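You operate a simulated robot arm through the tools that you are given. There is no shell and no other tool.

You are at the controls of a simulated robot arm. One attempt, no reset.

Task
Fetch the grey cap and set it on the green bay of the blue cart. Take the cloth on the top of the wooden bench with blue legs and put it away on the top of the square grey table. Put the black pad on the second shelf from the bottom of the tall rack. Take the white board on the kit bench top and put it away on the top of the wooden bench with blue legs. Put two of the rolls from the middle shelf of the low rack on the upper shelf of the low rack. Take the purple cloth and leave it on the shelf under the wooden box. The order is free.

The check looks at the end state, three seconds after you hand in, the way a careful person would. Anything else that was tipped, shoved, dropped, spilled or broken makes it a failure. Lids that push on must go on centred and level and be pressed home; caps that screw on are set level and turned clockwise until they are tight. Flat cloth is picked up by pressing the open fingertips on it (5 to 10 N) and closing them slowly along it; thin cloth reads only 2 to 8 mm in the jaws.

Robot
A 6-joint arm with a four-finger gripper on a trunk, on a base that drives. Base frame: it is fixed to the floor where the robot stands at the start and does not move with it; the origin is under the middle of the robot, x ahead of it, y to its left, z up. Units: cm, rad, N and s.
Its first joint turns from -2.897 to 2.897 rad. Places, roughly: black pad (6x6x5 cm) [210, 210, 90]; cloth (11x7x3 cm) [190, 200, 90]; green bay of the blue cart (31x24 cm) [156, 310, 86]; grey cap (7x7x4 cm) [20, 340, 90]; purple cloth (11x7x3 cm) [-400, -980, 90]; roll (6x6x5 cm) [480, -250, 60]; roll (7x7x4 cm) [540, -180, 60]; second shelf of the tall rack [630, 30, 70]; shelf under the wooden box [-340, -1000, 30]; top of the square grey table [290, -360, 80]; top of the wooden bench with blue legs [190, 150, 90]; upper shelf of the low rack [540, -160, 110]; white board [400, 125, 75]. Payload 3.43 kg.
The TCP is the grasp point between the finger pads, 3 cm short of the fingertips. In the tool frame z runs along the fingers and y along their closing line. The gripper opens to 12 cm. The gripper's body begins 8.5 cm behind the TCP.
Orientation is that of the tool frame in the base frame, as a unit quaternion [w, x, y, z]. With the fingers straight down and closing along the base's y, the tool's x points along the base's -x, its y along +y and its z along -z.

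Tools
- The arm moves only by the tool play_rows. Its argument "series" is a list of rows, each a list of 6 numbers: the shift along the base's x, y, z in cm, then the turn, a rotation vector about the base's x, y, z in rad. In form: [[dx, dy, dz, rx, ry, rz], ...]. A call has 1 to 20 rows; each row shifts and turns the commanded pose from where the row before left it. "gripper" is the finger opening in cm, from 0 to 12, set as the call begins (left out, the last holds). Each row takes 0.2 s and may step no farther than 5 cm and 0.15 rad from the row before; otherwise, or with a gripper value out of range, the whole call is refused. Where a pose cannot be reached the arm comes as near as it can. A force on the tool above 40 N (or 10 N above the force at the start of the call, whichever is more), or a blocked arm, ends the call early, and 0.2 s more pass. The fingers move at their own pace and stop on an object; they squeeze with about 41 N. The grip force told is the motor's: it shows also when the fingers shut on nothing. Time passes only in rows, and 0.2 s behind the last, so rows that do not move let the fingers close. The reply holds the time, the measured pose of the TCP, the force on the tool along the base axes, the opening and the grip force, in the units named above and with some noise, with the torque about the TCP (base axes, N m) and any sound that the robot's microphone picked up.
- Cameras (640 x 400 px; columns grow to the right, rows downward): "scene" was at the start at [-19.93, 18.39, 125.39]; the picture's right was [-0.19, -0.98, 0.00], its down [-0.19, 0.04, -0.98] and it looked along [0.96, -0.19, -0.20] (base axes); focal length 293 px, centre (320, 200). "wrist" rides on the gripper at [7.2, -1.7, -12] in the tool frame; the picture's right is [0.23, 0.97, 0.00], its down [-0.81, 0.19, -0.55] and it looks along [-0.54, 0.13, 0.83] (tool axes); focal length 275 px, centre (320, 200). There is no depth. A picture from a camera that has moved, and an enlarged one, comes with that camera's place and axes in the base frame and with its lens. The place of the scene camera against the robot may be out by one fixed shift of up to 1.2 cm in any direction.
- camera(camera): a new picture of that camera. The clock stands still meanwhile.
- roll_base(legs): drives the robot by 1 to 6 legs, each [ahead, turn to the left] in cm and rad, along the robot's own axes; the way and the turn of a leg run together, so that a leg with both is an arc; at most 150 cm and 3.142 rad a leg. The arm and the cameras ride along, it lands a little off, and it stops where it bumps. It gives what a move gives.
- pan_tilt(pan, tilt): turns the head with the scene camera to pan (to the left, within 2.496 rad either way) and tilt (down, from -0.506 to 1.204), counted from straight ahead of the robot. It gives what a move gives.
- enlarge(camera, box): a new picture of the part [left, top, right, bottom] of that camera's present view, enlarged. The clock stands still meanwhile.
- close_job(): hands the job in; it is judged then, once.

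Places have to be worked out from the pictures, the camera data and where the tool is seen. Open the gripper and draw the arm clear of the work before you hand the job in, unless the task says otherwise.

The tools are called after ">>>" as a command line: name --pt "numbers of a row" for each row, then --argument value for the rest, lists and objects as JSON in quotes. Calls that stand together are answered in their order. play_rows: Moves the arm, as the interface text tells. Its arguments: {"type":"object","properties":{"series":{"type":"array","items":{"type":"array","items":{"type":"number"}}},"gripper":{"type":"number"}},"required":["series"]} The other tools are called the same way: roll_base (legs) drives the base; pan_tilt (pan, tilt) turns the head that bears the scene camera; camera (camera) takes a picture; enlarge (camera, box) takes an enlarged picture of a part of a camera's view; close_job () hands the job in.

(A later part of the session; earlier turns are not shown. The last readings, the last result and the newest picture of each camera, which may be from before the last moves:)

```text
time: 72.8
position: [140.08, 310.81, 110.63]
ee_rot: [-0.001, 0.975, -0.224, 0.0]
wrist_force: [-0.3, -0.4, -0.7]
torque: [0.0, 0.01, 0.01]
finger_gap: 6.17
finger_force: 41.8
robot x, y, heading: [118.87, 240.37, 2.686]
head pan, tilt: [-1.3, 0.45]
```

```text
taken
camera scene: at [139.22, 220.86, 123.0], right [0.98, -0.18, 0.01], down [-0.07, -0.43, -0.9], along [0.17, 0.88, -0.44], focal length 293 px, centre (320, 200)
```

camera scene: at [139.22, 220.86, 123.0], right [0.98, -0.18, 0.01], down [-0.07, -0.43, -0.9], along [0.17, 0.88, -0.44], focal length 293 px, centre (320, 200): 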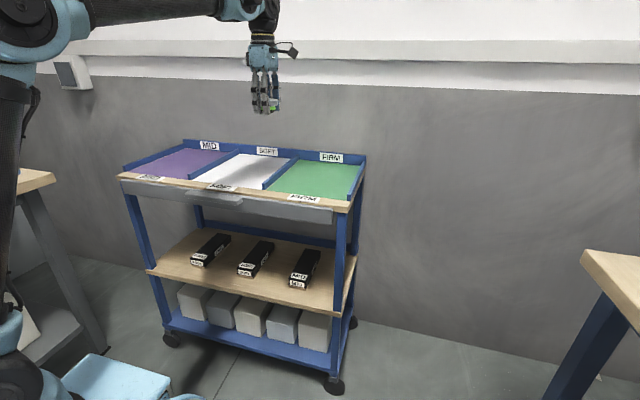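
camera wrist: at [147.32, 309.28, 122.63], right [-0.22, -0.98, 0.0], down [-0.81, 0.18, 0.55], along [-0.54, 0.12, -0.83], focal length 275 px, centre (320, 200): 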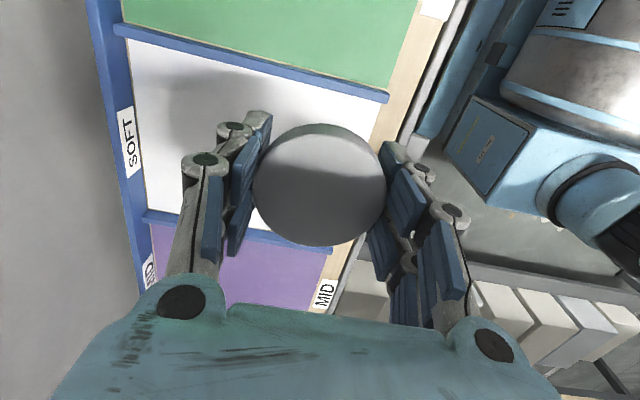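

The wrist view confirms the divider line; bay centre ≈(155.5, 312). I move over (154, 309.5) and lower to just above the surface.

>>> play_rows --pt "4.6 -0.5 0 0 0 0" --pt "4.6 -0.5 0 0 0 0" --pt "4.6 -0.4 0 0 0 0" --pt "0 0 -5 0 0 0" --pt "0 0 -5 0 0 0" --pt "0 0 -5 0 0 0" --pt "0 0 -2.5 0 0 0" --pt "0 0 0 0 0 0"

>>> camera --camera "wrist"

>>> enlarge --camera "scene" --box '[200, 110, 400, 235]'

```text
time: 74.7
position: [153.66, 309.5, 93.06]
ee_rot: [-0.002, 0.975, -0.224, 0.0]
wrist_force: [-0.6, -0.3, -1.4]
torque: [0.0, -0.03, 0.0]
finger_gap: 6.19
finger_force: 40.7
robot x, y, heading: [119.15, 240.76, 2.686]
head pan, tilt: [-1.3, 0.45]
```

```text
taken
camera wrist: at [160.98, 307.93, 105.15], right [-0.22, -0.98, 0.0], down [-0.81, 0.18, 0.55], along [-0.54, 0.12, -0.83], focal length 275 px, centre (320, 200)
```

wrist: 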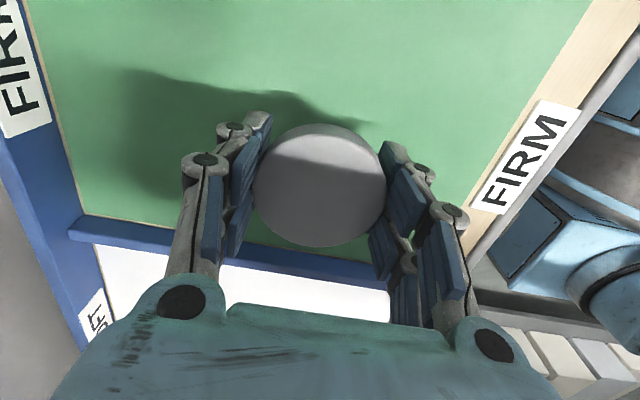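

```text
3.20 times, centred on (300, 172) of scene
camera zoom: at [139.22, 220.85, 122.99], right [0.98, -0.18, 0.01], down [-0.07, -0.43, -0.9], along [0.17, 0.88, -0.44], focal length 936 px, centre (384, 288)
```

zoom: 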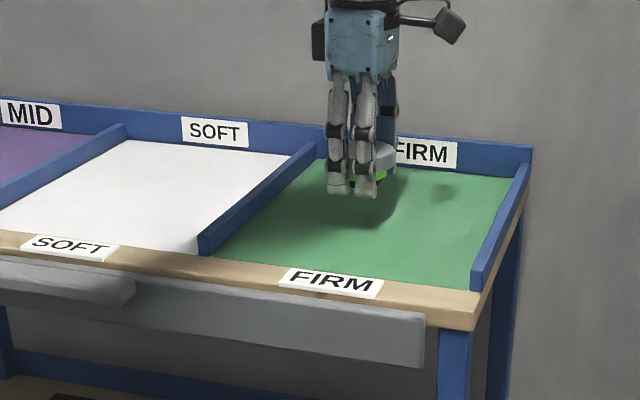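

Cap is over the green bay with clearance from the divider; I shift 2 cm toward the middle and lower slowly, watching the force.

>>> play_rows --pt "1.8 -0.8 0 0 0 0" --pt "0 0 -0.5 0 0 0" --pt "0 0 -0.5 0 0 0" --pt "0 0 -0.5 0 0 0" --pt "0 0 0 0 0 0"

>>> enlarge --camera "scene" --box '[270, 130, 370, 192]'

```text
time: 75.8
position: [155.57, 308.72, 91.67]
ee_rot: [-0.001, 0.975, -0.224, 0.0]
wrist_force: [-0.1, 0.1, -0.3]
torque: [0.02, -0.03, 0.0]
finger_gap: 6.17
finger_force: 40.9
robot x, y, heading: [119.2, 240.51, 2.687]
head pan, tilt: [-1.3, 0.45]
```

```text
6.40 times, centred on (320, 161) of scene
camera zoom: at [139.22, 220.85, 122.99], right [0.98, -0.18, 0.01], down [-0.07, -0.43, -0.9], along [0.17, 0.88, -0.44], focal length 1872 px, centre (320, 450)
```

zoom: 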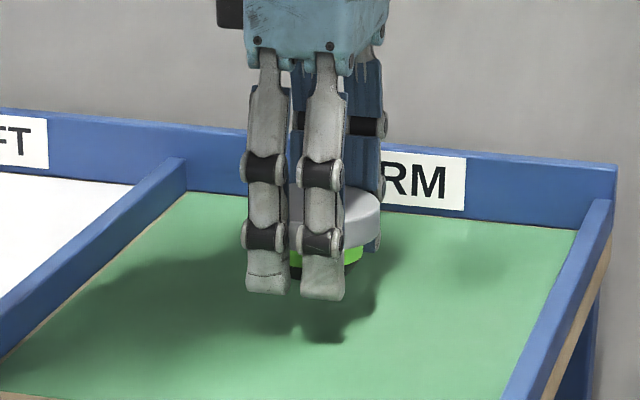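

Still no contact; I keep lowering in small steps.

>>> play_rows --pt "0 0 -0.5 0 0 0" --pt "0 0 -0.5 0 0 0" --pt "0 0 0 0 0 0"

>>> play_rows --pt "0 0 -0.4 0 0 0" --pt "0 0 -0.4 0 0 0" --pt "0 0 0 0 0 0"

>>> enlarge --camera "scene" --box '[270, 130, 370, 192]'

```text
time: 76.7
position: [155.54, 308.67, 90.59]
ee_rot: [0.0, 0.975, -0.224, 0.0]
wrist_force: [0.3, 0.7, 0.2]
torque: [0.02, 0.03, -0.03]
finger_gap: 6.18
finger_force: 41.0
robot x, y, heading: [119.68, 240.58, 2.689]
head pan, tilt: [-1.3, 0.45]
```

```text
time: 77.5
position: [155.64, 308.69, 89.79]
ee_rot: [0.0, 0.975, -0.224, 0.0]
wrist_force: [0.4, 1.1, -1.3]
torque: [0.04, 0.03, 0.01]
finger_gap: 6.18
finger_force: 41.1
robot x, y, heading: [119.64, 240.32, 2.686]
head pan, tilt: [-1.3, 0.45]
```

```text
6.40 times, centred on (320, 161) of scene
camera zoom: at [139.22, 220.85, 122.99], right [0.98, -0.18, 0.01], down [-0.07, -0.43, -0.9], along [0.17, 0.88, -0.44], focal length 1872 px, centre (320, 450)
```

zoom: 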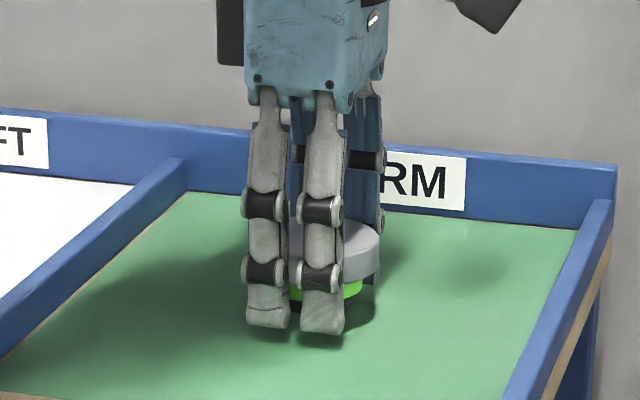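

Shadow is closing in; two more small steps at a time until contact shows.

>>> play_rows --pt "0 0 -0.4 0 0 0" --pt "0 0 -0.3 0 0 0" --pt "0 0 0 0 0 0"

>>> play_rows --pt "0 0 -0.3 0 0 0" --pt "0 0 -0.3 0 0 0" --pt "0 0 0 0 0 0"

>>> enlarge --camera "scene" --box '[270, 130, 370, 192]'

```text
time: 78.2
position: [155.64, 308.66, 89.15]
ee_rot: [-0.001, 0.975, -0.224, 0.0]
wrist_force: [-0.2, -0.4, -0.2]
torque: [0.0, 0.02, 0.01]
finger_gap: 6.18
finger_force: 40.8
robot x, y, heading: [118.98, 240.68, 2.688]
head pan, tilt: [-1.3, 0.45]
```

```text
time: 78.9
position: [156.52, 308.21, 88.8]
ee_rot: [-0.003, 0.975, -0.224, -0.005]
wrist_force: [-2.1, 3.7, 24.9]
torque: [-0.17, -0.31, 0.03]
finger_gap: 6.23
finger_force: 40.9
robot x, y, heading: [119.09, 240.67, 2.686]
head pan, tilt: [-1.3, 0.45]
stopped in row 3: the force on the tool passed its limit at 47 N (the readings are from after the stop); the commanded pose is now the measured one
```

```text
6.40 times, centred on (320, 161) of scene
camera zoom: at [139.17, 220.81, 123.0], right [0.98, -0.18, 0.01], down [-0.07, -0.43, -0.9], along [0.17, 0.88, -0.44], focal length 1872 px, centre (320, 450)
```

zoom: 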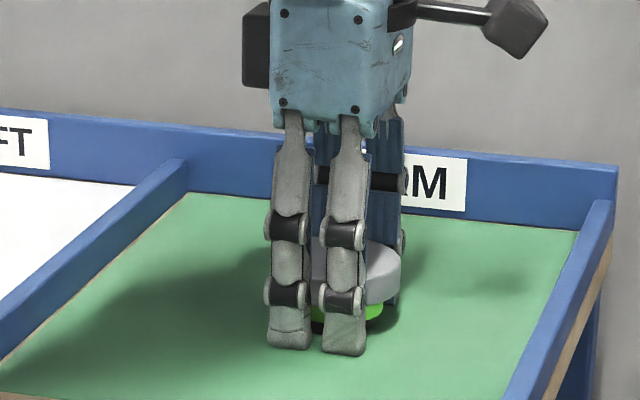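

Contact made: the cap stands on the green surface with some residual push. I relieve the push slightly and open the fingers.

>>> play_rows --pt "0 0 0.2 0 0 0" --pt "0 0 0 0 0 0"

>>> play_rows --pt "0 0 0 0 0 0" --pt "0 0 0 0 0 0" --pt "0 0 0 0 0 0" --gripper 9.5

>>> camera --camera "wrist"

```text
time: 79.5
position: [156.58, 308.31, 88.74]
ee_rot: [-0.003, 0.975, -0.224, -0.006]
wrist_force: [0.4, 0.3, -0.8]
torque: [0.0, 0.0, 0.02]
finger_gap: 6.16
finger_force: 41.0
robot x, y, heading: [119.29, 240.6, 2.689]
head pan, tilt: [-1.3, 0.45]
```

```text
time: 80.3
position: [156.47, 308.21, 88.87]
ee_rot: [-0.003, 0.975, -0.224, -0.005]
wrist_force: [-0.6, 0.3, 0.0]
torque: [0.01, 0.01, -0.01]
finger_gap: 9.5
finger_force: 0.1
robot x, y, heading: [118.72, 240.21, 2.686]
head pan, tilt: [-1.3, 0.45]
```

```text
taken
camera wrist: at [163.91, 306.58, 100.89], right [-0.22, -0.98, -0.01], down [-0.81, 0.18, 0.56], along [-0.55, 0.13, -0.83], focal length 275 px, centre (320, 200)
```

wrist: 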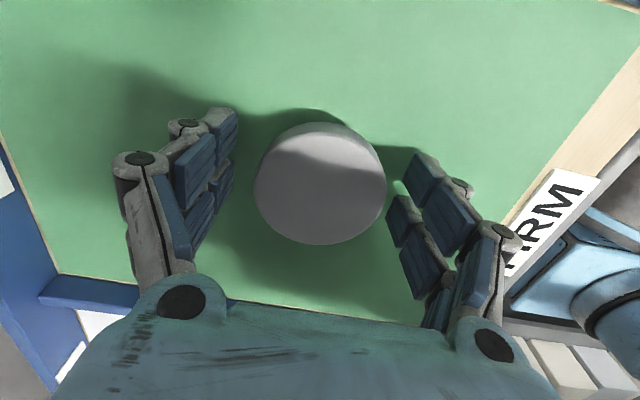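

The cap stands released in the green bay. I rise straight up and carry the empty arm round to the robot's front at a safe height.

>>> play_rows --pt "0 0 3 0 0 0" --pt "0 0 5 0 0 0" --pt "0 0 5 0 0 0" --pt "0 0 5 0 0 0" --pt "0 0 5 0 0 0" --pt "-5 -0.6 3 0 0 0" --pt "-4.5 -0.6 2 0 0 0" --pt "-4.5 -0.6 2 0 0 0" --pt "-4.5 -0.6 2 0 0 0" --pt "-4.5 -0.6 2 0 0 0" --pt "-4.5 -0.6 0 0 0 0" --pt "-4.5 -0.6 0 0 0 0" --pt "-4.5 -0.6 0 0 0 0" --pt "-4.5 -0.6 0 0 0 0" --pt "-4.5 -0.6 0 0 0 0" --pt "-4.5 -0.6 0 0 0 0" --pt "-4.5 -0.6 0 0 0 0" --pt "-4.5 -0.6 0 0 0 0" --pt "-4.5 -0.6 0 0 0 0" --pt "-4.5 -0.6 0 0 0 0"

>>> camera --camera "scene"

```text
refused: row 6 steps farther than a row can; nothing moved
```

```text
taken
camera scene: at [139.22, 220.85, 122.99], right [0.98, -0.18, 0.01], down [-0.07, -0.43, -0.9], along [0.17, 0.88, -0.44], focal length 293 px, centre (320, 200)
```

scene: 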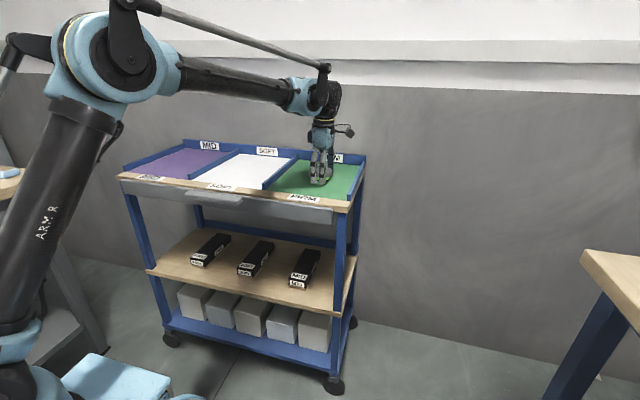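

The call was refused because one row stepped past 5 cm; I resend it with shorter rows.

>>> play_rows --pt "0 0 3 0 0 0" --pt "0 0 5 0 0 0" --pt "0 0 5 0 0 0" --pt "0 0 5 0 0 0" --pt "0 0 5 0 0 0" --pt "-4 -0.5 2 0 0 0" --pt "-4.3 -0.5 2 0 0 0" --pt "-4.3 -0.5 2 0 0 0" --pt "-4.3 -0.5 2 0 0 0" --pt "-4.3 -0.5 2 0 0 0" --pt "-4.5 -0.6 0 0 0 0" --pt "-4.5 -0.6 0 0 0 0" --pt "-4.5 -0.6 0 0 0 0" --pt "-4.5 -0.6 0 0 0 0" --pt "-4.5 -0.6 0 0 0 0" --pt "-4.5 -0.6 0 0 0 0" --pt "-4.5 -0.6 0 0 0 0" --pt "-4.5 -0.6 0 0 0 0" --pt "-4.5 -0.6 0 0 0 0" --pt "-4.5 -0.6 0 0 0 0"

>>> enlarge --camera "scene" --box '[200, 110, 400, 235]'

```text
time: 84.5
position: [90.37, 299.54, 121.9]
ee_rot: [-0.003, 0.975, -0.224, -0.006]
wrist_force: [0.0, -0.7, -0.5]
torque: [0.01, 0.01, 0.01]
finger_gap: 9.48
finger_force: 0.1
robot x, y, heading: [119.34, 240.7, 2.688]
head pan, tilt: [-1.3, 0.45]
```

```text
3.20 times, centred on (300, 172) of scene
camera zoom: at [139.22, 220.84, 122.99], right [0.98, -0.18, 0.01], down [-0.07, -0.43, -0.9], along [0.17, 0.88, -0.44], focal length 936 px, centre (384, 288)
```

zoom: 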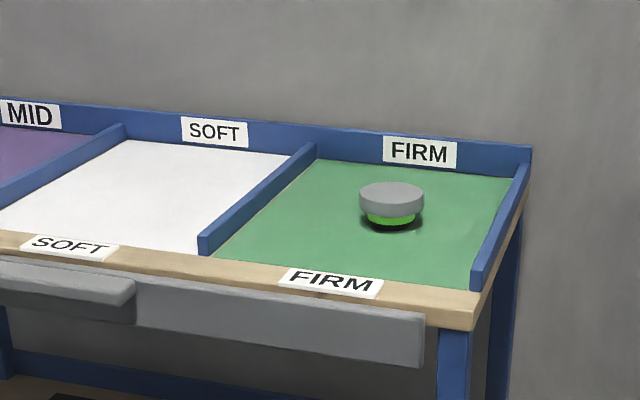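

The cap sits level in the green bay. Next: pull forward 10 cm and turn around left to face the blue-legged bench with the pad and cloth.

>>> roll_base --legs '[[10, 0], [0, 3.14]]'

>>> pan_tilt --pan 0.2 --tilt 0.45

>>> camera --camera "scene"

>>> camera --camera "wrist"

```text
time: 94.0
position: [138.86, 185.77, 121.94]
ee_rot: [0.006, 0.226, 0.974, -0.003]
wrist_force: [0.5, 0.4, -0.2]
torque: [0.02, -0.03, -0.02]
finger_gap: 9.49
finger_force: 0.2
robot x, y, heading: [109.0, 242.77, -0.461]
head pan, tilt: [-1.3, 0.45]
```

```text
time: 95.6
position: [137.63, 186.41, 122.63]
ee_rot: [0.011, 0.225, 0.974, -0.005]
wrist_force: [-0.3, 0.1, 0.0]
torque: [-0.02, -0.02, -0.04]
finger_gap: 9.53
finger_force: 0.1
robot x, y, heading: [109.37, 242.99, -0.454]
head pan, tilt: [0.201, 0.45]
```

```text
taken
camera scene: at [100.34, 271.8, 122.91], right [-0.25, -0.97, 0.0], down [-0.43, 0.12, -0.89], along [0.87, -0.23, -0.45], focal length 293 px, centre (320, 200)
```

scene: 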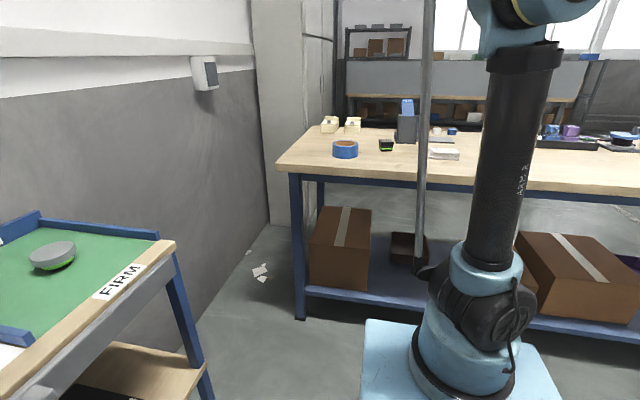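

```text
taken
camera wrist: at [130.32, 188.33, 134.44], right [0.22, 0.98, -0.01], down [0.8, -0.18, 0.57], along [0.56, -0.13, -0.82], focal length 275 px, centre (320, 200)
```

wrist: 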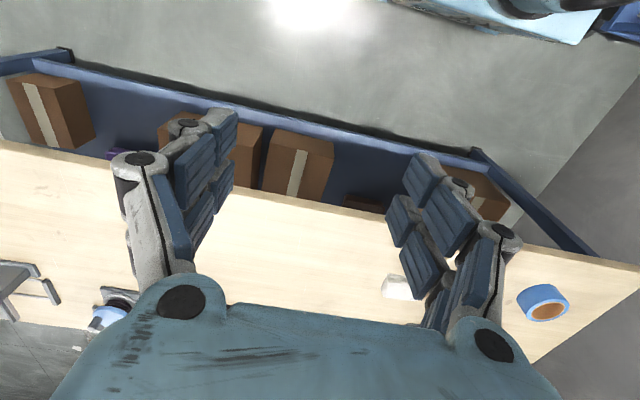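

Triangulating with the earlier view: pad at ≈(209, 214.5), cloth at ≈(194, 197.5), bench top z≈86. I move the tool over the pad at z≈112.

>>> play_rows --pt "4.46 1.76 0 0.003 0.004 0" --pt "4.46 1.76 0 0.003 0.004 0" --pt "4.46 1.76 0 0.003 0.004 0" --pt "4.46 1.76 0 0.003 0.004 0" --pt "4.46 1.76 0 0.0027 0.003 0" --pt "4.46 1.76 0 0 0 0" --pt "4.46 1.76 -1 0 0 0" --pt "4.46 1.76 -1 0 0 0" --pt "4.46 1.76 -1 0 0 0" --pt "4.46 1.76 -1 0 0 0" --pt "4.46 1.76 -1 0 0 0" --pt "4.46 1.76 -1 0 0 0" --pt "4.46 1.76 -1 0 0 0" --pt "4.46 1.76 -1 0 0 0" --pt "4.46 1.76 -1 0 0 0" --pt "4.46 1.76 -1 0 0 0" --pt "0 0 0 0 0 0" --gripper 12

>>> camera --camera "wrist"

```text
time: 99.2
position: [208.81, 214.56, 112.51]
ee_rot: [0.001, 0.226, 0.974, 0.0]
wrist_force: [-0.1, 0.4, -0.5]
torque: [-0.03, -0.06, -0.01]
finger_gap: 11.99
finger_force: 0.0
robot x, y, heading: [108.97, 243.12, -0.454]
head pan, tilt: [0.201, 0.45]
```

```text
taken
camera wrist: at [201.79, 216.28, 124.59], right [0.22, 0.98, 0.0], down [0.81, -0.18, 0.55], along [0.54, -0.12, -0.83], focal length 275 px, centre (320, 200)
```

wrist: 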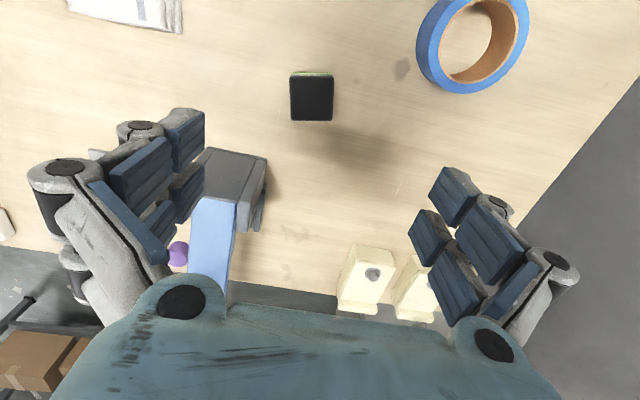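

Pad top is centred near (209.5, 213.4), edges aligned with the fingers; the lever post sits a couple of cm beyond, so I use a 9 cm opening and go down part way to check.

>>> play_rows --pt "0.35 -0.5 -3 0 0 0" --pt "0.3 -0.5 -4 0 0 0" --pt "0 0 -4 0 0 0" --pt "0 0 -3 0 0 0" --pt "0 0 0 0 0 0" --gripper 9

>>> camera --camera "wrist"

>>> enlarge --camera "scene" --box '[320, 80, 480, 180]'

```text
time: 100.4
position: [209.63, 213.64, 98.44]
ee_rot: [0.0, 0.226, 0.974, 0.001]
wrist_force: [-1.1, -1.5, 0.6]
torque: [-0.02, -0.01, -0.02]
finger_gap: 9.02
finger_force: 0.1
robot x, y, heading: [109.36, 242.97, -0.461]
head pan, tilt: [0.201, 0.45]
```

```text
taken
camera wrist: at [202.46, 215.32, 110.53], right [0.22, 0.98, 0.0], down [0.81, -0.18, 0.55], along [0.54, -0.12, -0.83], focal length 275 px, centre (320, 200)
```

wrist: 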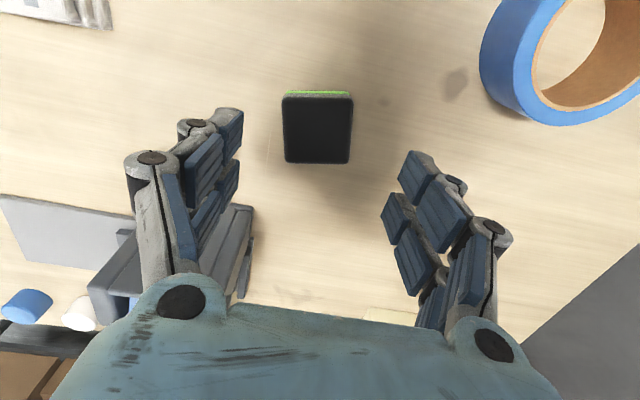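

```text
4.00 times, centred on (400, 130) of scene
camera zoom: at [100.36, 271.8, 122.92], right [-0.25, -0.97, 0.0], down [-0.43, 0.12, -0.89], along [0.87, -0.22, -0.45], focal length 1170 px, centre (0, 480)
```

zoom: 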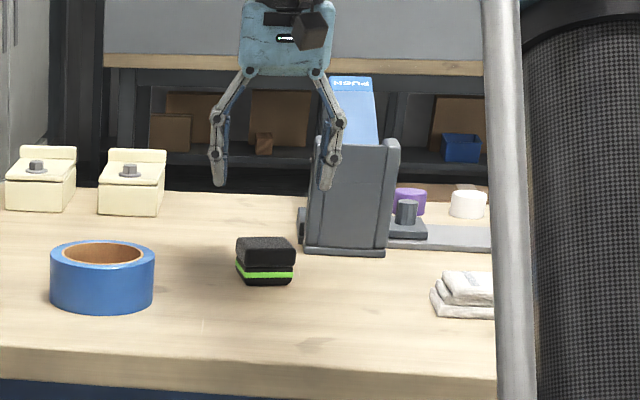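

Pad is centred between the fingers, with the post clear. I descend to z ≈ 90.7 and look again before closing.

>>> play_rows --pt "-0.2 0 -3 0 0 0" --pt "-0.2 0 -2.5 0 0 0" --pt "0 0 -1.2 0 0 0" --pt "0 0 -1 0 0 0" --pt "0 0 0 0 0 0"

>>> camera --camera "wrist"

>>> enlarge --camera "scene" --box '[320, 80, 480, 180]'

```text
time: 101.6
position: [209.09, 213.63, 90.7]
ee_rot: [-0.001, 0.225, 0.974, 0.001]
wrist_force: [0.8, -0.2, 0.7]
torque: [0.01, 0.0, 0.0]
finger_gap: 9.0
finger_force: 0.0
robot x, y, heading: [109.36, 242.85, -0.455]
head pan, tilt: [0.201, 0.45]
```

```text
taken
camera wrist: at [202.06, 215.34, 102.81], right [0.22, 0.98, 0.0], down [0.81, -0.18, 0.55], along [0.54, -0.12, -0.83], focal length 275 px, centre (320, 200)
```

wrist: 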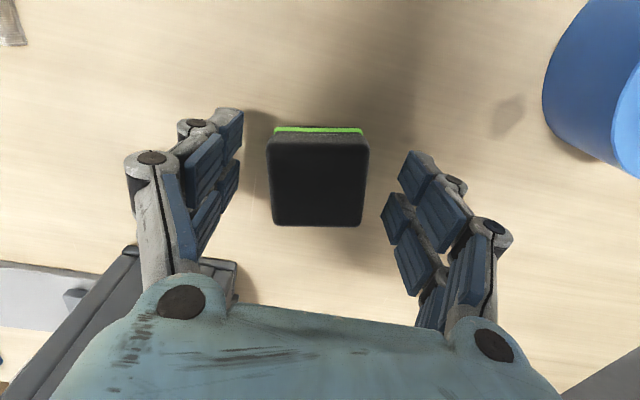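

```text
4.00 times, centred on (400, 130) of scene
camera zoom: at [100.36, 271.8, 122.92], right [-0.25, -0.97, 0.0], down [-0.43, 0.12, -0.89], along [0.87, -0.22, -0.45], focal length 1170 px, centre (0, 480)
```

zoom: 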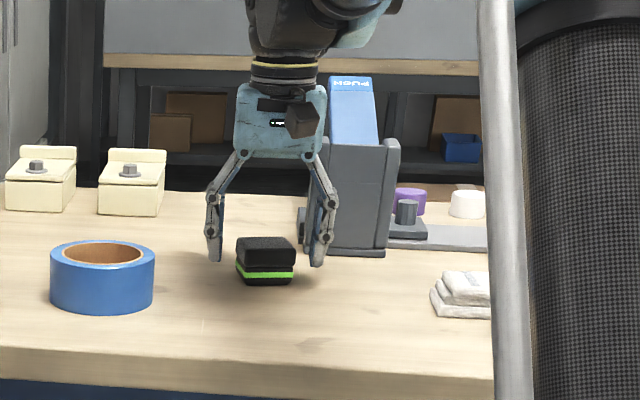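

Pad top is at about TCP height (z≈91), bench ≈86. I close the fingers on it now.

>>> play_rows --pt "0 0 0 0 0 0" --pt "0 0 0 0 0 0" --pt "0 0 0 0 0 0" --pt "0 0 0 0 0 0" --gripper 3.5

>>> camera --camera "wrist"

```text
time: 102.6
position: [209.17, 213.58, 90.73]
ee_rot: [0.001, 0.226, 0.974, 0.001]
wrist_force: [-0.2, -1.2, 8.5]
torque: [-0.13, -0.07, 0.04]
finger_gap: 5.31
finger_force: 40.9
robot x, y, heading: [109.26, 243.13, -0.455]
head pan, tilt: [0.201, 0.45]
```

```text
taken
camera wrist: at [202.03, 215.35, 102.86], right [0.22, 0.98, 0.0], down [0.81, -0.18, 0.55], along [0.54, -0.12, -0.83], focal length 275 px, centre (320, 200)
```

wrist: 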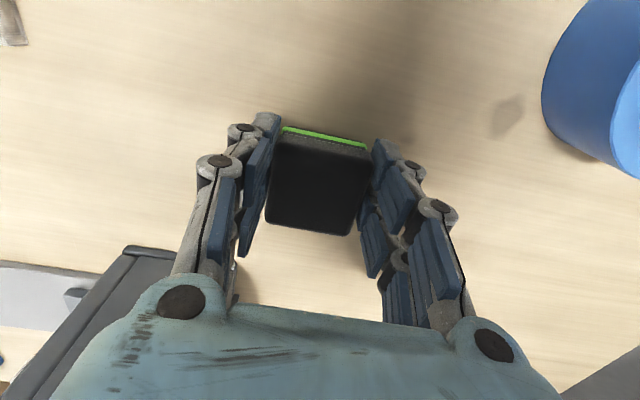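

Gripped at 5.31 cm, 41 N. I lift the pad and retract it toward the robot for travel.

>>> play_rows --pt "0 0 1 0 0 0" --pt "0 0 3 0 0 0" --pt "0 0 5 0 0 0" --pt "0 0 5 0 0 0" --pt "0 0 5 0 0 0" --pt "0 0 5 0 0 0" --pt "-4 1 1 0 0 0" --pt "-4 1 1 0 0 0" --pt "-4 1 1 0 0 0" --pt "-4 1 1 0 0 0" --pt "-4 1 1 0 0 0" --pt "-4 1 1 0 0 0" --pt "-3 1 0 0 0 0" --pt "0 0 0 0 0 0"

>>> camera --camera "wrist"

>>> camera --camera "scene"

```text
time: 105.6
position: [182.27, 220.55, 120.83]
ee_rot: [0.0, 0.225, 0.974, 0.001]
wrist_force: [0.6, -0.5, -0.5]
torque: [0.02, 0.04, -0.03]
finger_gap: 5.26
finger_force: 41.1
robot x, y, heading: [108.91, 243.04, -0.453]
head pan, tilt: [0.201, 0.45]
```

```text
taken
camera wrist: at [175.18, 222.31, 132.88], right [0.22, 0.98, 0.0], down [0.81, -0.18, 0.55], along [0.54, -0.12, -0.83], focal length 275 px, centre (320, 200)
```

wrist: 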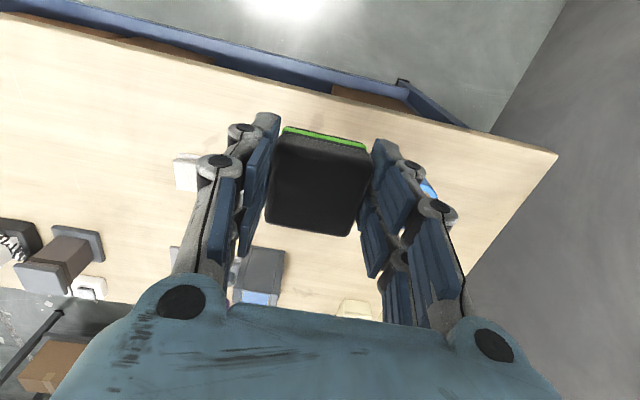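

```text
taken
camera scene: at [100.35, 271.8, 122.91], right [-0.25, -0.97, 0.0], down [-0.43, 0.12, -0.89], along [0.87, -0.22, -0.45], focal length 293 px, centre (320, 200)
```

scene: 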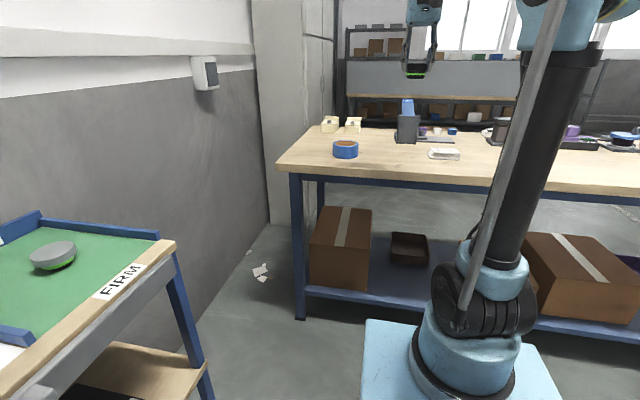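

Pad held securely. I plan the route: out of the aisle, then along the open floor past both benches to the far racks. First leg: turn toward the open end and drive out.

>>> roll_base --legs '[[0, -1.557], [115, 0], [112, 0]]'

>>> pan_tilt --pan 1.4 --tilt 0.3

>>> camera --camera "scene"

>>> pan_tilt --pan 0.6 --tilt 0.3

>>> camera --camera "scene"

```text
time: 121.3
position: [-16.51, -32.85, 120.76]
ee_rot: [0.001, 0.851, 0.525, 0.001]
wrist_force: [-0.2, -0.4, -0.5]
torque: [0.01, 0.0, 0.01]
finger_gap: 5.3
finger_force: 41.1
robot x, y, heading: [5.87, 39.9, -2.039]
head pan, tilt: [0.201, 0.45]
```

```text
time: 122.7
position: [-15.79, -31.47, 121.63]
ee_rot: [0.004, 0.851, 0.525, -0.005]
wrist_force: [-1.2, -0.5, -0.8]
torque: [0.0, -0.05, 0.03]
finger_gap: 5.3
finger_force: 41.1
robot x, y, heading: [6.83, 39.85, -2.036]
head pan, tilt: [1.4, 0.3]
```

```text
taken
camera scene: at [44.58, 53.25, 124.4], right [-0.6, -0.8, -0.01], down [-0.23, 0.19, -0.95], along [0.77, -0.57, -0.3], focal length 293 px, centre (320, 200)
```

scene: 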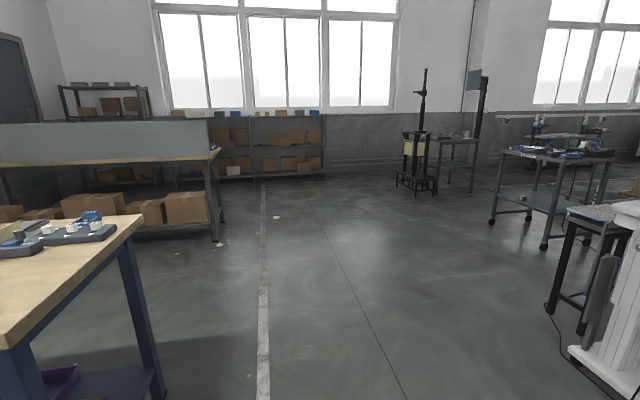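

```text
time: 123.8
position: [-15.86, -31.45, 121.64]
ee_rot: [0.004, 0.851, 0.525, -0.004]
wrist_force: [0.7, -0.8, -1.3]
torque: [0.01, 0.0, 0.02]
finger_gap: 5.31
finger_force: 41.3
robot x, y, heading: [6.84, 39.98, -2.036]
head pan, tilt: [0.6, 0.3]
```

```text
taken
camera scene: at [38.34, 49.57, 124.32], right [-0.99, -0.13, -0.01], down [-0.03, 0.3, -0.95], along [0.13, -0.94, -0.31], focal length 293 px, centre (320, 200)
```

scene: 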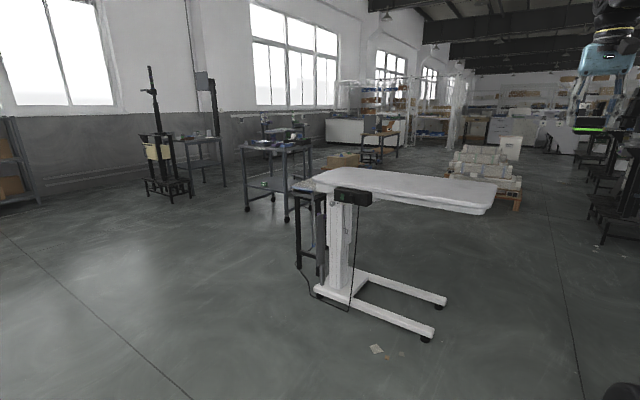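

Path along the open floor is clear. I turn toward the far wall racks and drive about 4.4 m along.

>>> roll_base --legs '[[0, 1.595], [110, 0], [110, 0], [110, 0], [110, 0]]'

>>> pan_tilt --pan 0.9 --tilt 0.2

>>> camera --camera "scene"

>>> pan_tilt --pan 0.0 --tilt 0.4

>>> camera --camera "scene"

>>> pan_tilt --pan -0.9 --tilt 0.3

>>> camera --camera "scene"

```text
time: 149.9
position: [476.46, -168.99, 121.69]
ee_rot: [0.006, 0.212, 0.977, 0.0]
wrist_force: [-0.9, -0.8, 0.6]
torque: [-0.01, 0.03, 0.01]
finger_gap: 5.3
finger_force: 41.2
robot x, y, heading: [404.4, -148.77, -0.428]
head pan, tilt: [0.6, 0.3]
```

```text
time: 150.7
position: [475.04, -168.3, 122.56]
ee_rot: [0.013, 0.212, 0.977, -0.002]
wrist_force: [0.2, 0.4, -1.2]
torque: [0.02, -0.01, 0.02]
finger_gap: 5.28
finger_force: 41.1
robot x, y, heading: [404.39, -149.26, -0.432]
head pan, tilt: [0.901, 0.201]
```

```text
taken
camera scene: at [394.03, -114.24, 125.27], right [0.45, -0.89, -0.01], down [-0.19, -0.08, -0.98], along [0.87, 0.44, -0.21], focal length 293 px, centre (320, 200)
```

scene: 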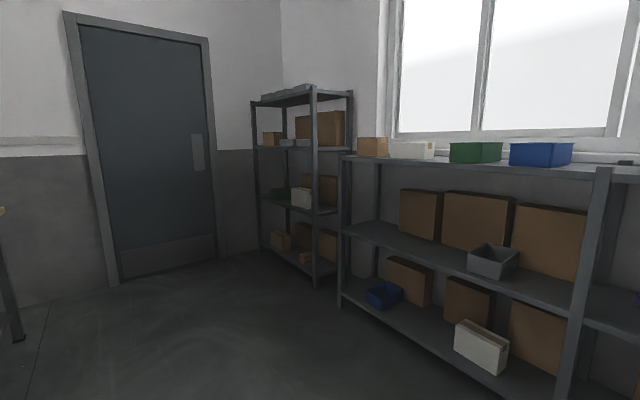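

```text
time: 151.9
position: [475.07, -168.29, 122.61]
ee_rot: [0.013, 0.212, 0.977, -0.001]
wrist_force: [0.2, 0.0, -0.7]
torque: [-0.01, -0.01, -0.01]
finger_gap: 5.31
finger_force: 41.3
robot x, y, heading: [404.08, -148.97, -0.43]
head pan, tilt: [0.0, 0.4]
```

```text
taken
camera scene: at [394.12, -122.3, 123.38], right [-0.42, -0.91, 0.0], down [-0.36, 0.17, -0.92], along [0.83, -0.38, -0.4], focal length 293 px, centre (320, 200)
```

scene: 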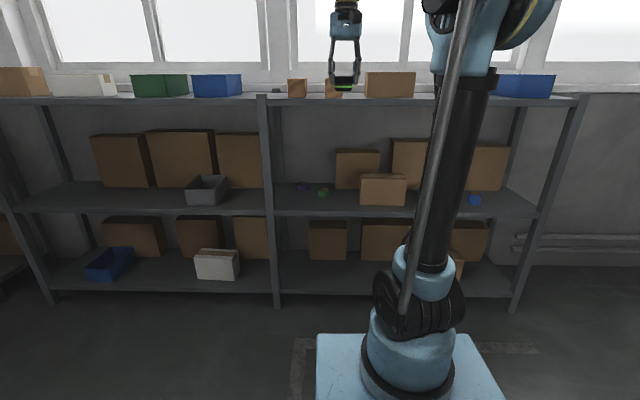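

```text
time: 153.1
position: [475.18, -168.35, 122.65]
ee_rot: [0.012, 0.212, 0.977, -0.002]
wrist_force: [0.0, -0.3, -0.8]
torque: [0.03, 0.07, 0.0]
finger_gap: 5.29
finger_force: 41.2
robot x, y, heading: [404.05, -149.38, -0.432]
head pan, tilt: [-0.901, 0.3]
```

```text
taken
camera scene: at [387.94, -127.52, 124.35], right [-0.97, -0.24, 0.01], down [-0.08, 0.29, -0.95], along [0.22, -0.93, -0.3], focal length 293 px, centre (320, 200)
```

scene: 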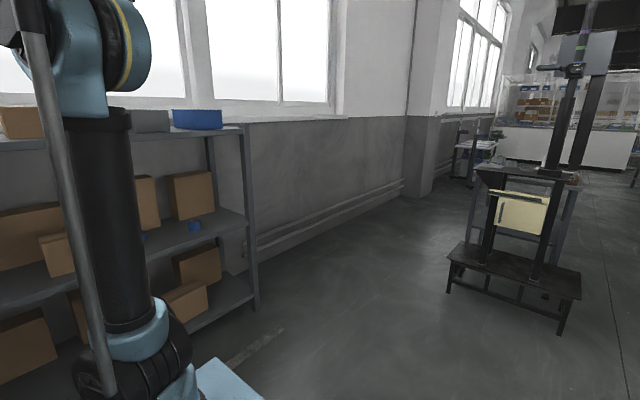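

I'm in front of the low rack (front plane n≈537, shelves ≈15/60/110) with the tall rack further left (shelves ≈12/65/115/163). I go along to the tall rack and face it.

>>> roll_base --legs '[[0, 1.56], [125, 0], [125, 0], [0, -1.571]]'

>>> pan_tilt --pan 0.1 --tilt 0.35

>>> camera --camera "scene"

```text
time: 169.6
position: [535.88, 140.64, 124.39]
ee_rot: [0.019, -0.525, 0.851, 0.012]
wrist_force: [-2.5, -2.0, 0.3]
torque: [0.15, -0.17, 0.01]
finger_gap: 5.33
finger_force: 40.8
robot x, y, heading: [515.4, 73.81, 1.106]
head pan, tilt: [-0.901, 0.3]
stopped in leg 3: the force on the tool passed its limit at 54 N (the readings are from after the stop); the commanded pose is now the measured one
```

```text
time: 170.9
position: [536.01, 140.89, 124.28]
ee_rot: [0.018, -0.525, 0.851, 0.013]
wrist_force: [0.6, 0.0, 0.2]
torque: [-0.01, 0.02, 0.02]
finger_gap: 5.3
finger_force: 40.8
robot x, y, heading: [515.43, 73.44, 1.1]
head pan, tilt: [0.099, 0.351]
```

```text
taken
camera scene: at [488.97, 65.95, 123.83], right [0.93, -0.36, 0.0], down [-0.13, -0.33, -0.93], along [0.34, 0.87, -0.36], focal length 293 px, centre (320, 200)
```

scene: 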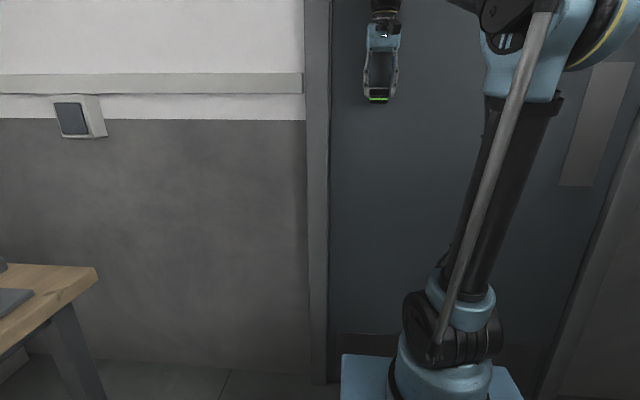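

The tool touched the end wall/door (I overshot the corner); the pad is still gripped. I check the pad in the wrist view, then back up before turning.

>>> camera --camera "wrist"

>>> roll_base --legs '[[-25, 0]]'

>>> pan_tilt --pan -1.2 --tilt 0.3

>>> camera --camera "scene"

```text
taken
camera wrist: at [534.16, 133.38, 136.01], right [-0.97, 0.23, -0.01], down [0.18, 0.79, 0.59], along [0.14, 0.57, -0.81], focal length 275 px, centre (320, 200)
```

wrist: 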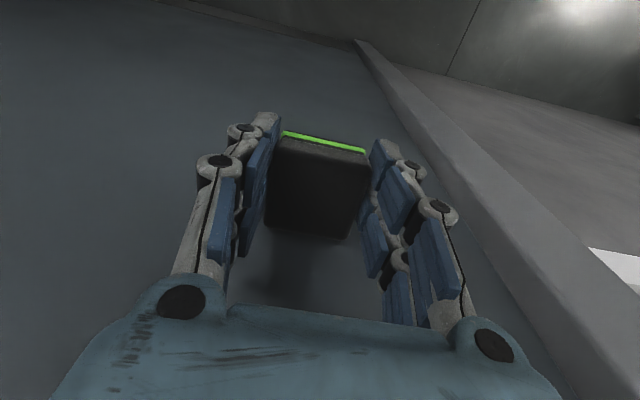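

```text
time: 172.7
position: [524.83, 118.46, 124.33]
ee_rot: [0.018, -0.524, 0.852, 0.012]
wrist_force: [1.0, 0.6, -0.5]
torque: [0.02, 0.03, 0.06]
finger_gap: 5.29
finger_force: 41.3
robot x, y, heading: [504.43, 51.11, 1.101]
head pan, tilt: [0.099, 0.351]
```

```text
time: 174.2
position: [524.17, 117.2, 125.05]
ee_rot: [0.023, -0.524, 0.852, 0.015]
wrist_force: [-0.3, -0.5, -0.6]
torque: [0.01, 0.0, 0.02]
finger_gap: 5.31
finger_force: 41.1
robot x, y, heading: [504.11, 51.25, 1.098]
head pan, tilt: [-1.201, 0.3]
```

```text
taken
camera scene: at [483.55, 34.02, 124.38], right [-0.1, -1.0, 0.01], down [-0.3, 0.02, -0.95], along [0.95, -0.1, -0.3], focal length 293 px, centre (320, 200)
```

scene: 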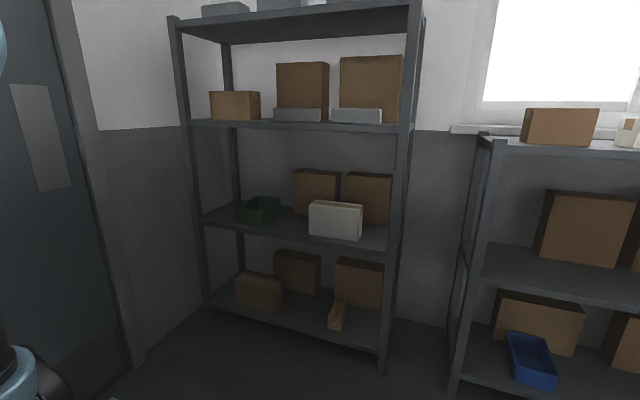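

Second shelf (z≈67) has a free gap between the green bin and the white box around (623, 33). I turn toward that spot and drive a bit closer.

>>> roll_base --legs '[[0, -1.242], [20, 0]]'

>>> pan_tilt --pan 0.0 --tilt 0.5

>>> camera --camera "scene"

>>> camera --camera "wrist"

```text
time: 179.3
position: [592.81, 50.83, 124.98]
ee_rot: [0.028, 0.069, 0.997, -0.001]
wrist_force: [-0.1, -0.5, 0.2]
torque: [0.05, 0.05, -0.03]
finger_gap: 5.27
finger_force: 41.1
robot x, y, heading: [524.12, 48.73, -0.143]
head pan, tilt: [-1.201, 0.3]
```

```text
time: 180.7
position: [591.38, 50.92, 125.91]
ee_rot: [0.033, 0.07, 0.997, -0.002]
wrist_force: [-0.5, 0.3, -0.1]
torque: [-0.06, 0.03, 0.0]
finger_gap: 5.28
finger_force: 41.6
robot x, y, heading: [524.3, 48.3, -0.137]
head pan, tilt: [0.0, 0.499]
```

```text
taken
camera scene: at [507.05, 71.47, 122.46], right [-0.14, -0.99, 0.0], down [-0.49, 0.07, -0.87], along [0.86, -0.12, -0.49], focal length 293 px, centre (320, 200)
```

scene: 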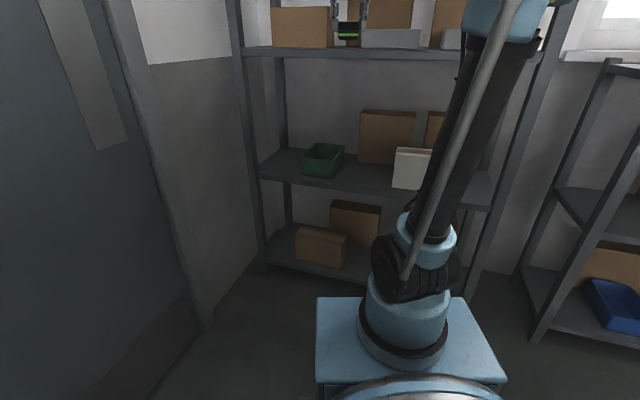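

```text
taken
camera wrist: at [583.34, 50.53, 137.43], right [-0.09, 1.0, -0.01], down [0.79, 0.08, 0.61], along [0.61, 0.05, -0.79], focal length 275 px, centre (320, 200)
```

wrist: 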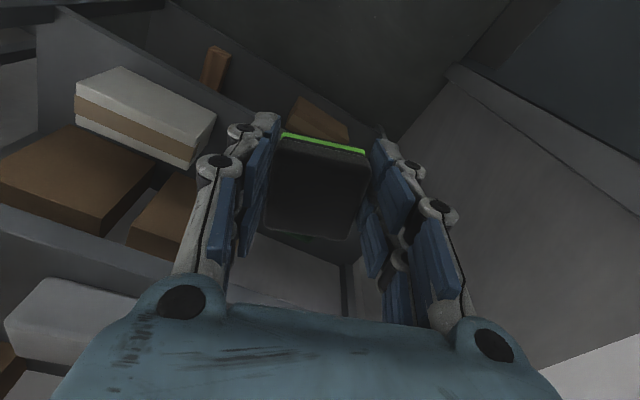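

I'm in position facing the gap. The bump may have turned the pad slightly in the grip, so I take an enlarged wrist view to check its attitude.

>>> enlarge --camera "wrist" --box '[200, 100, 440, 250]'

>>> pan_tilt --pan 0.05 --tilt 0.1

>>> enlarge --camera "scene" --box '[280, 80, 440, 260]'

```text
2.67 times, centred on (320, 175) of wrist
camera zoom: at [583.34, 50.53, 137.43], right [-0.09, 1.0, -0.01], down [0.79, 0.08, 0.61], along [0.61, 0.05, -0.79], focal length 734 px, centre (320, 267)
```

zoom: 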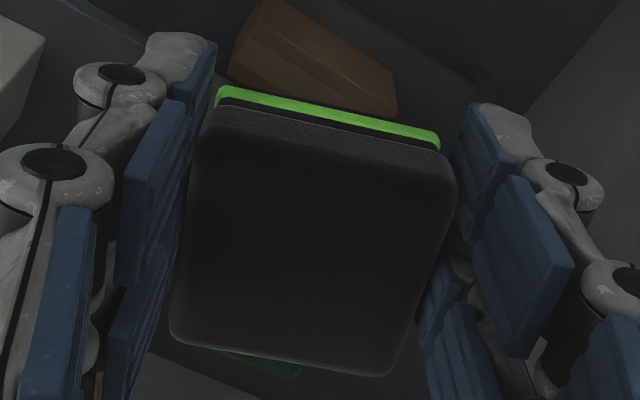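

```text
time: 181.5
position: [591.27, 51.03, 125.93]
ee_rot: [0.034, 0.07, 0.997, -0.002]
wrist_force: [-0.1, 0.2, -0.2]
torque: [0.0, 0.0, 0.03]
finger_gap: 5.29
finger_force: 41.1
robot x, y, heading: [523.91, 48.5, -0.139]
head pan, tilt: [0.051, 0.099]
```

```text
2.22 times, centred on (360, 170) of scene
camera zoom: at [507.26, 71.92, 126.16], right [-0.09, -1.0, 0.0], down [-0.11, 0.01, -0.99], along [0.99, -0.09, -0.11], focal length 650 px, centre (231, 267)
```

zoom: 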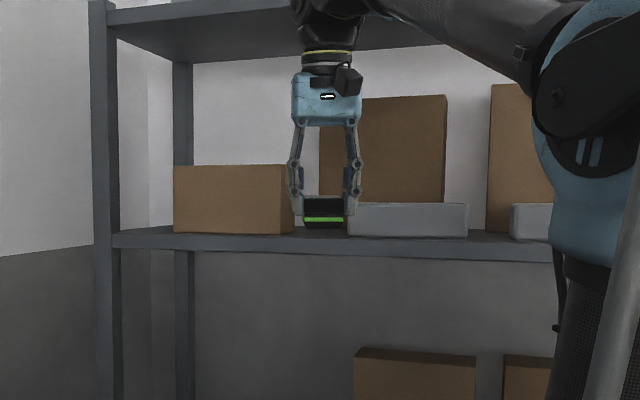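

Pad looks level and centred in the grip. I straighten the tilt, yaw the tool to match the rack, and lower in front of the rack to shelf-two height.

>>> play_rows --pt "0.7 -0.3 -2 0.0022 0.0164 -0.05" --pt "0.7 -0.3 -3 0.0022 0.0164 -0.05" --pt "0.7 -0.3 -4 0.0022 0.0164 -0.05" --pt "0.7 -0.3 -4 0.002 0.0164 -0.05" --pt "0.7 -0.3 -4 0 0 -0.05" --pt "0.7 -0.3 -4 0 0 -0.05" --pt "0.7 -0.3 -4 0 0 0" --pt "0.7 -0.3 -4 0 0 0" --pt "0.7 -0.3 -4 0 0 0" --pt "0.7 -0.3 -4 0 0 0" --pt "0.6 -0.2 -4 0 0 0" --pt "0.6 -0.2 -4 0 0 0" --pt "0 0 -2 0 0 0" --pt "0 0 0 0 0 0"

>>> pan_tilt --pan 0.05 --tilt 0.45

>>> camera --camera "scene"

>>> camera --camera "wrist"

```text
time: 184.5
position: [599.52, 47.74, 78.92]
ee_rot: [0.001, 0.217, 0.976, -0.003]
wrist_force: [-0.2, -0.3, -0.1]
torque: [0.01, 0.04, 0.05]
finger_gap: 5.33
finger_force: 41.4
robot x, y, heading: [524.09, 48.54, -0.142]
head pan, tilt: [0.051, 0.099]
```

```text
time: 185.4
position: [599.46, 47.71, 78.84]
ee_rot: [0.002, 0.217, 0.976, -0.002]
wrist_force: [1.0, -0.7, -0.3]
torque: [0.0, 0.0, 0.01]
finger_gap: 5.29
finger_force: 40.8
robot x, y, heading: [524.12, 48.68, -0.139]
head pan, tilt: [0.051, 0.45]
```

```text
taken
camera scene: at [507.21, 71.92, 122.92], right [-0.09, -1.0, 0.0], down [-0.44, 0.04, -0.89], along [0.89, -0.08, -0.45], focal length 293 px, centre (320, 200)
```

scene: 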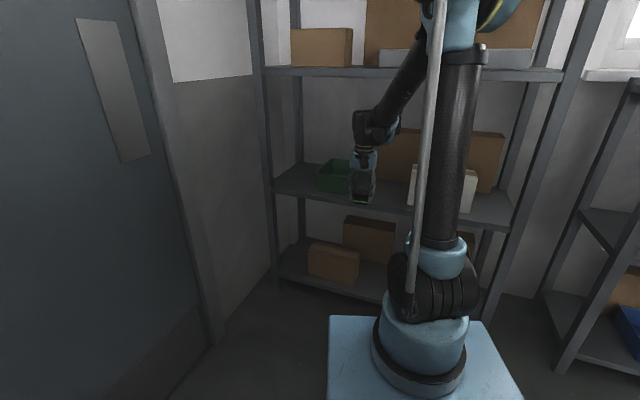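

```text
taken
camera wrist: at [592.4, 49.38, 90.97], right [0.2, 0.98, -0.01], down [0.82, -0.17, 0.55], along [0.54, -0.12, -0.83], focal length 275 px, centre (320, 200)
```

wrist: 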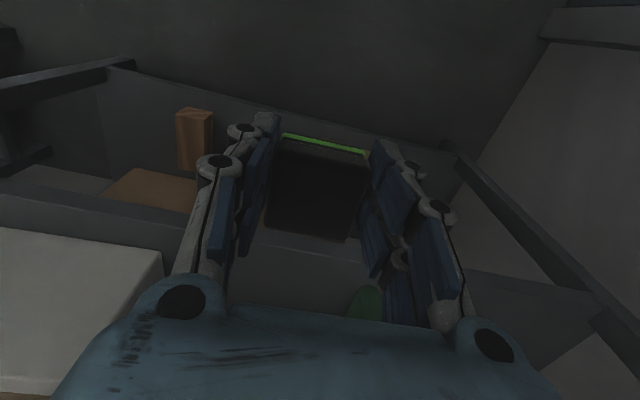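

The gripper is lined up with the gap. I lower a little so the wrist clears the shelf above, then slide straight in.

>>> play_rows --pt "0 0 -3 0 0 0" --pt "0 0 -2.4 0 0 0" --pt "3.2 -1.8 0 0 0 0" --pt "3.2 -1.8 0 0 0 0" --pt "3.2 -1.8 0 0 0 0" --pt "0 0 0 0 0 0"

>>> camera --camera "wrist"

>>> enlarge --camera "scene" --box '[250, 50, 490, 250]'

```text
time: 186.8
position: [609.1, 42.34, 73.35]
ee_rot: [0.001, 0.217, 0.976, -0.003]
wrist_force: [-0.5, 0.0, -0.2]
torque: [-0.01, -0.01, 0.05]
finger_gap: 5.27
finger_force: 41.1
robot x, y, heading: [524.21, 48.74, -0.138]
head pan, tilt: [0.051, 0.45]
```

```text
taken
camera wrist: at [601.93, 44.01, 85.48], right [0.2, 0.98, -0.01], down [0.82, -0.17, 0.55], along [0.54, -0.12, -0.83], focal length 275 px, centre (320, 200)
```

wrist: 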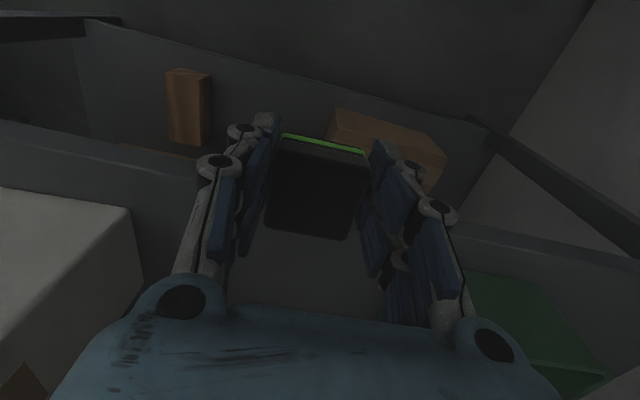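

```text
2.00 times, centred on (370, 150) of scene
camera zoom: at [507.21, 71.92, 122.91], right [-0.09, -1.0, 0.0], down [-0.45, 0.04, -0.89], along [0.89, -0.08, -0.45], focal length 585 px, centre (220, 300)
```

zoom: 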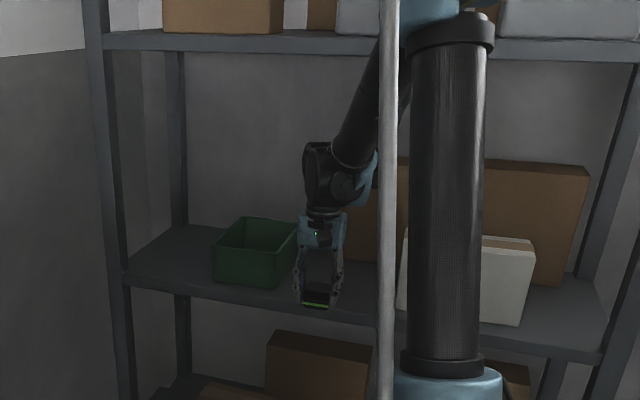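

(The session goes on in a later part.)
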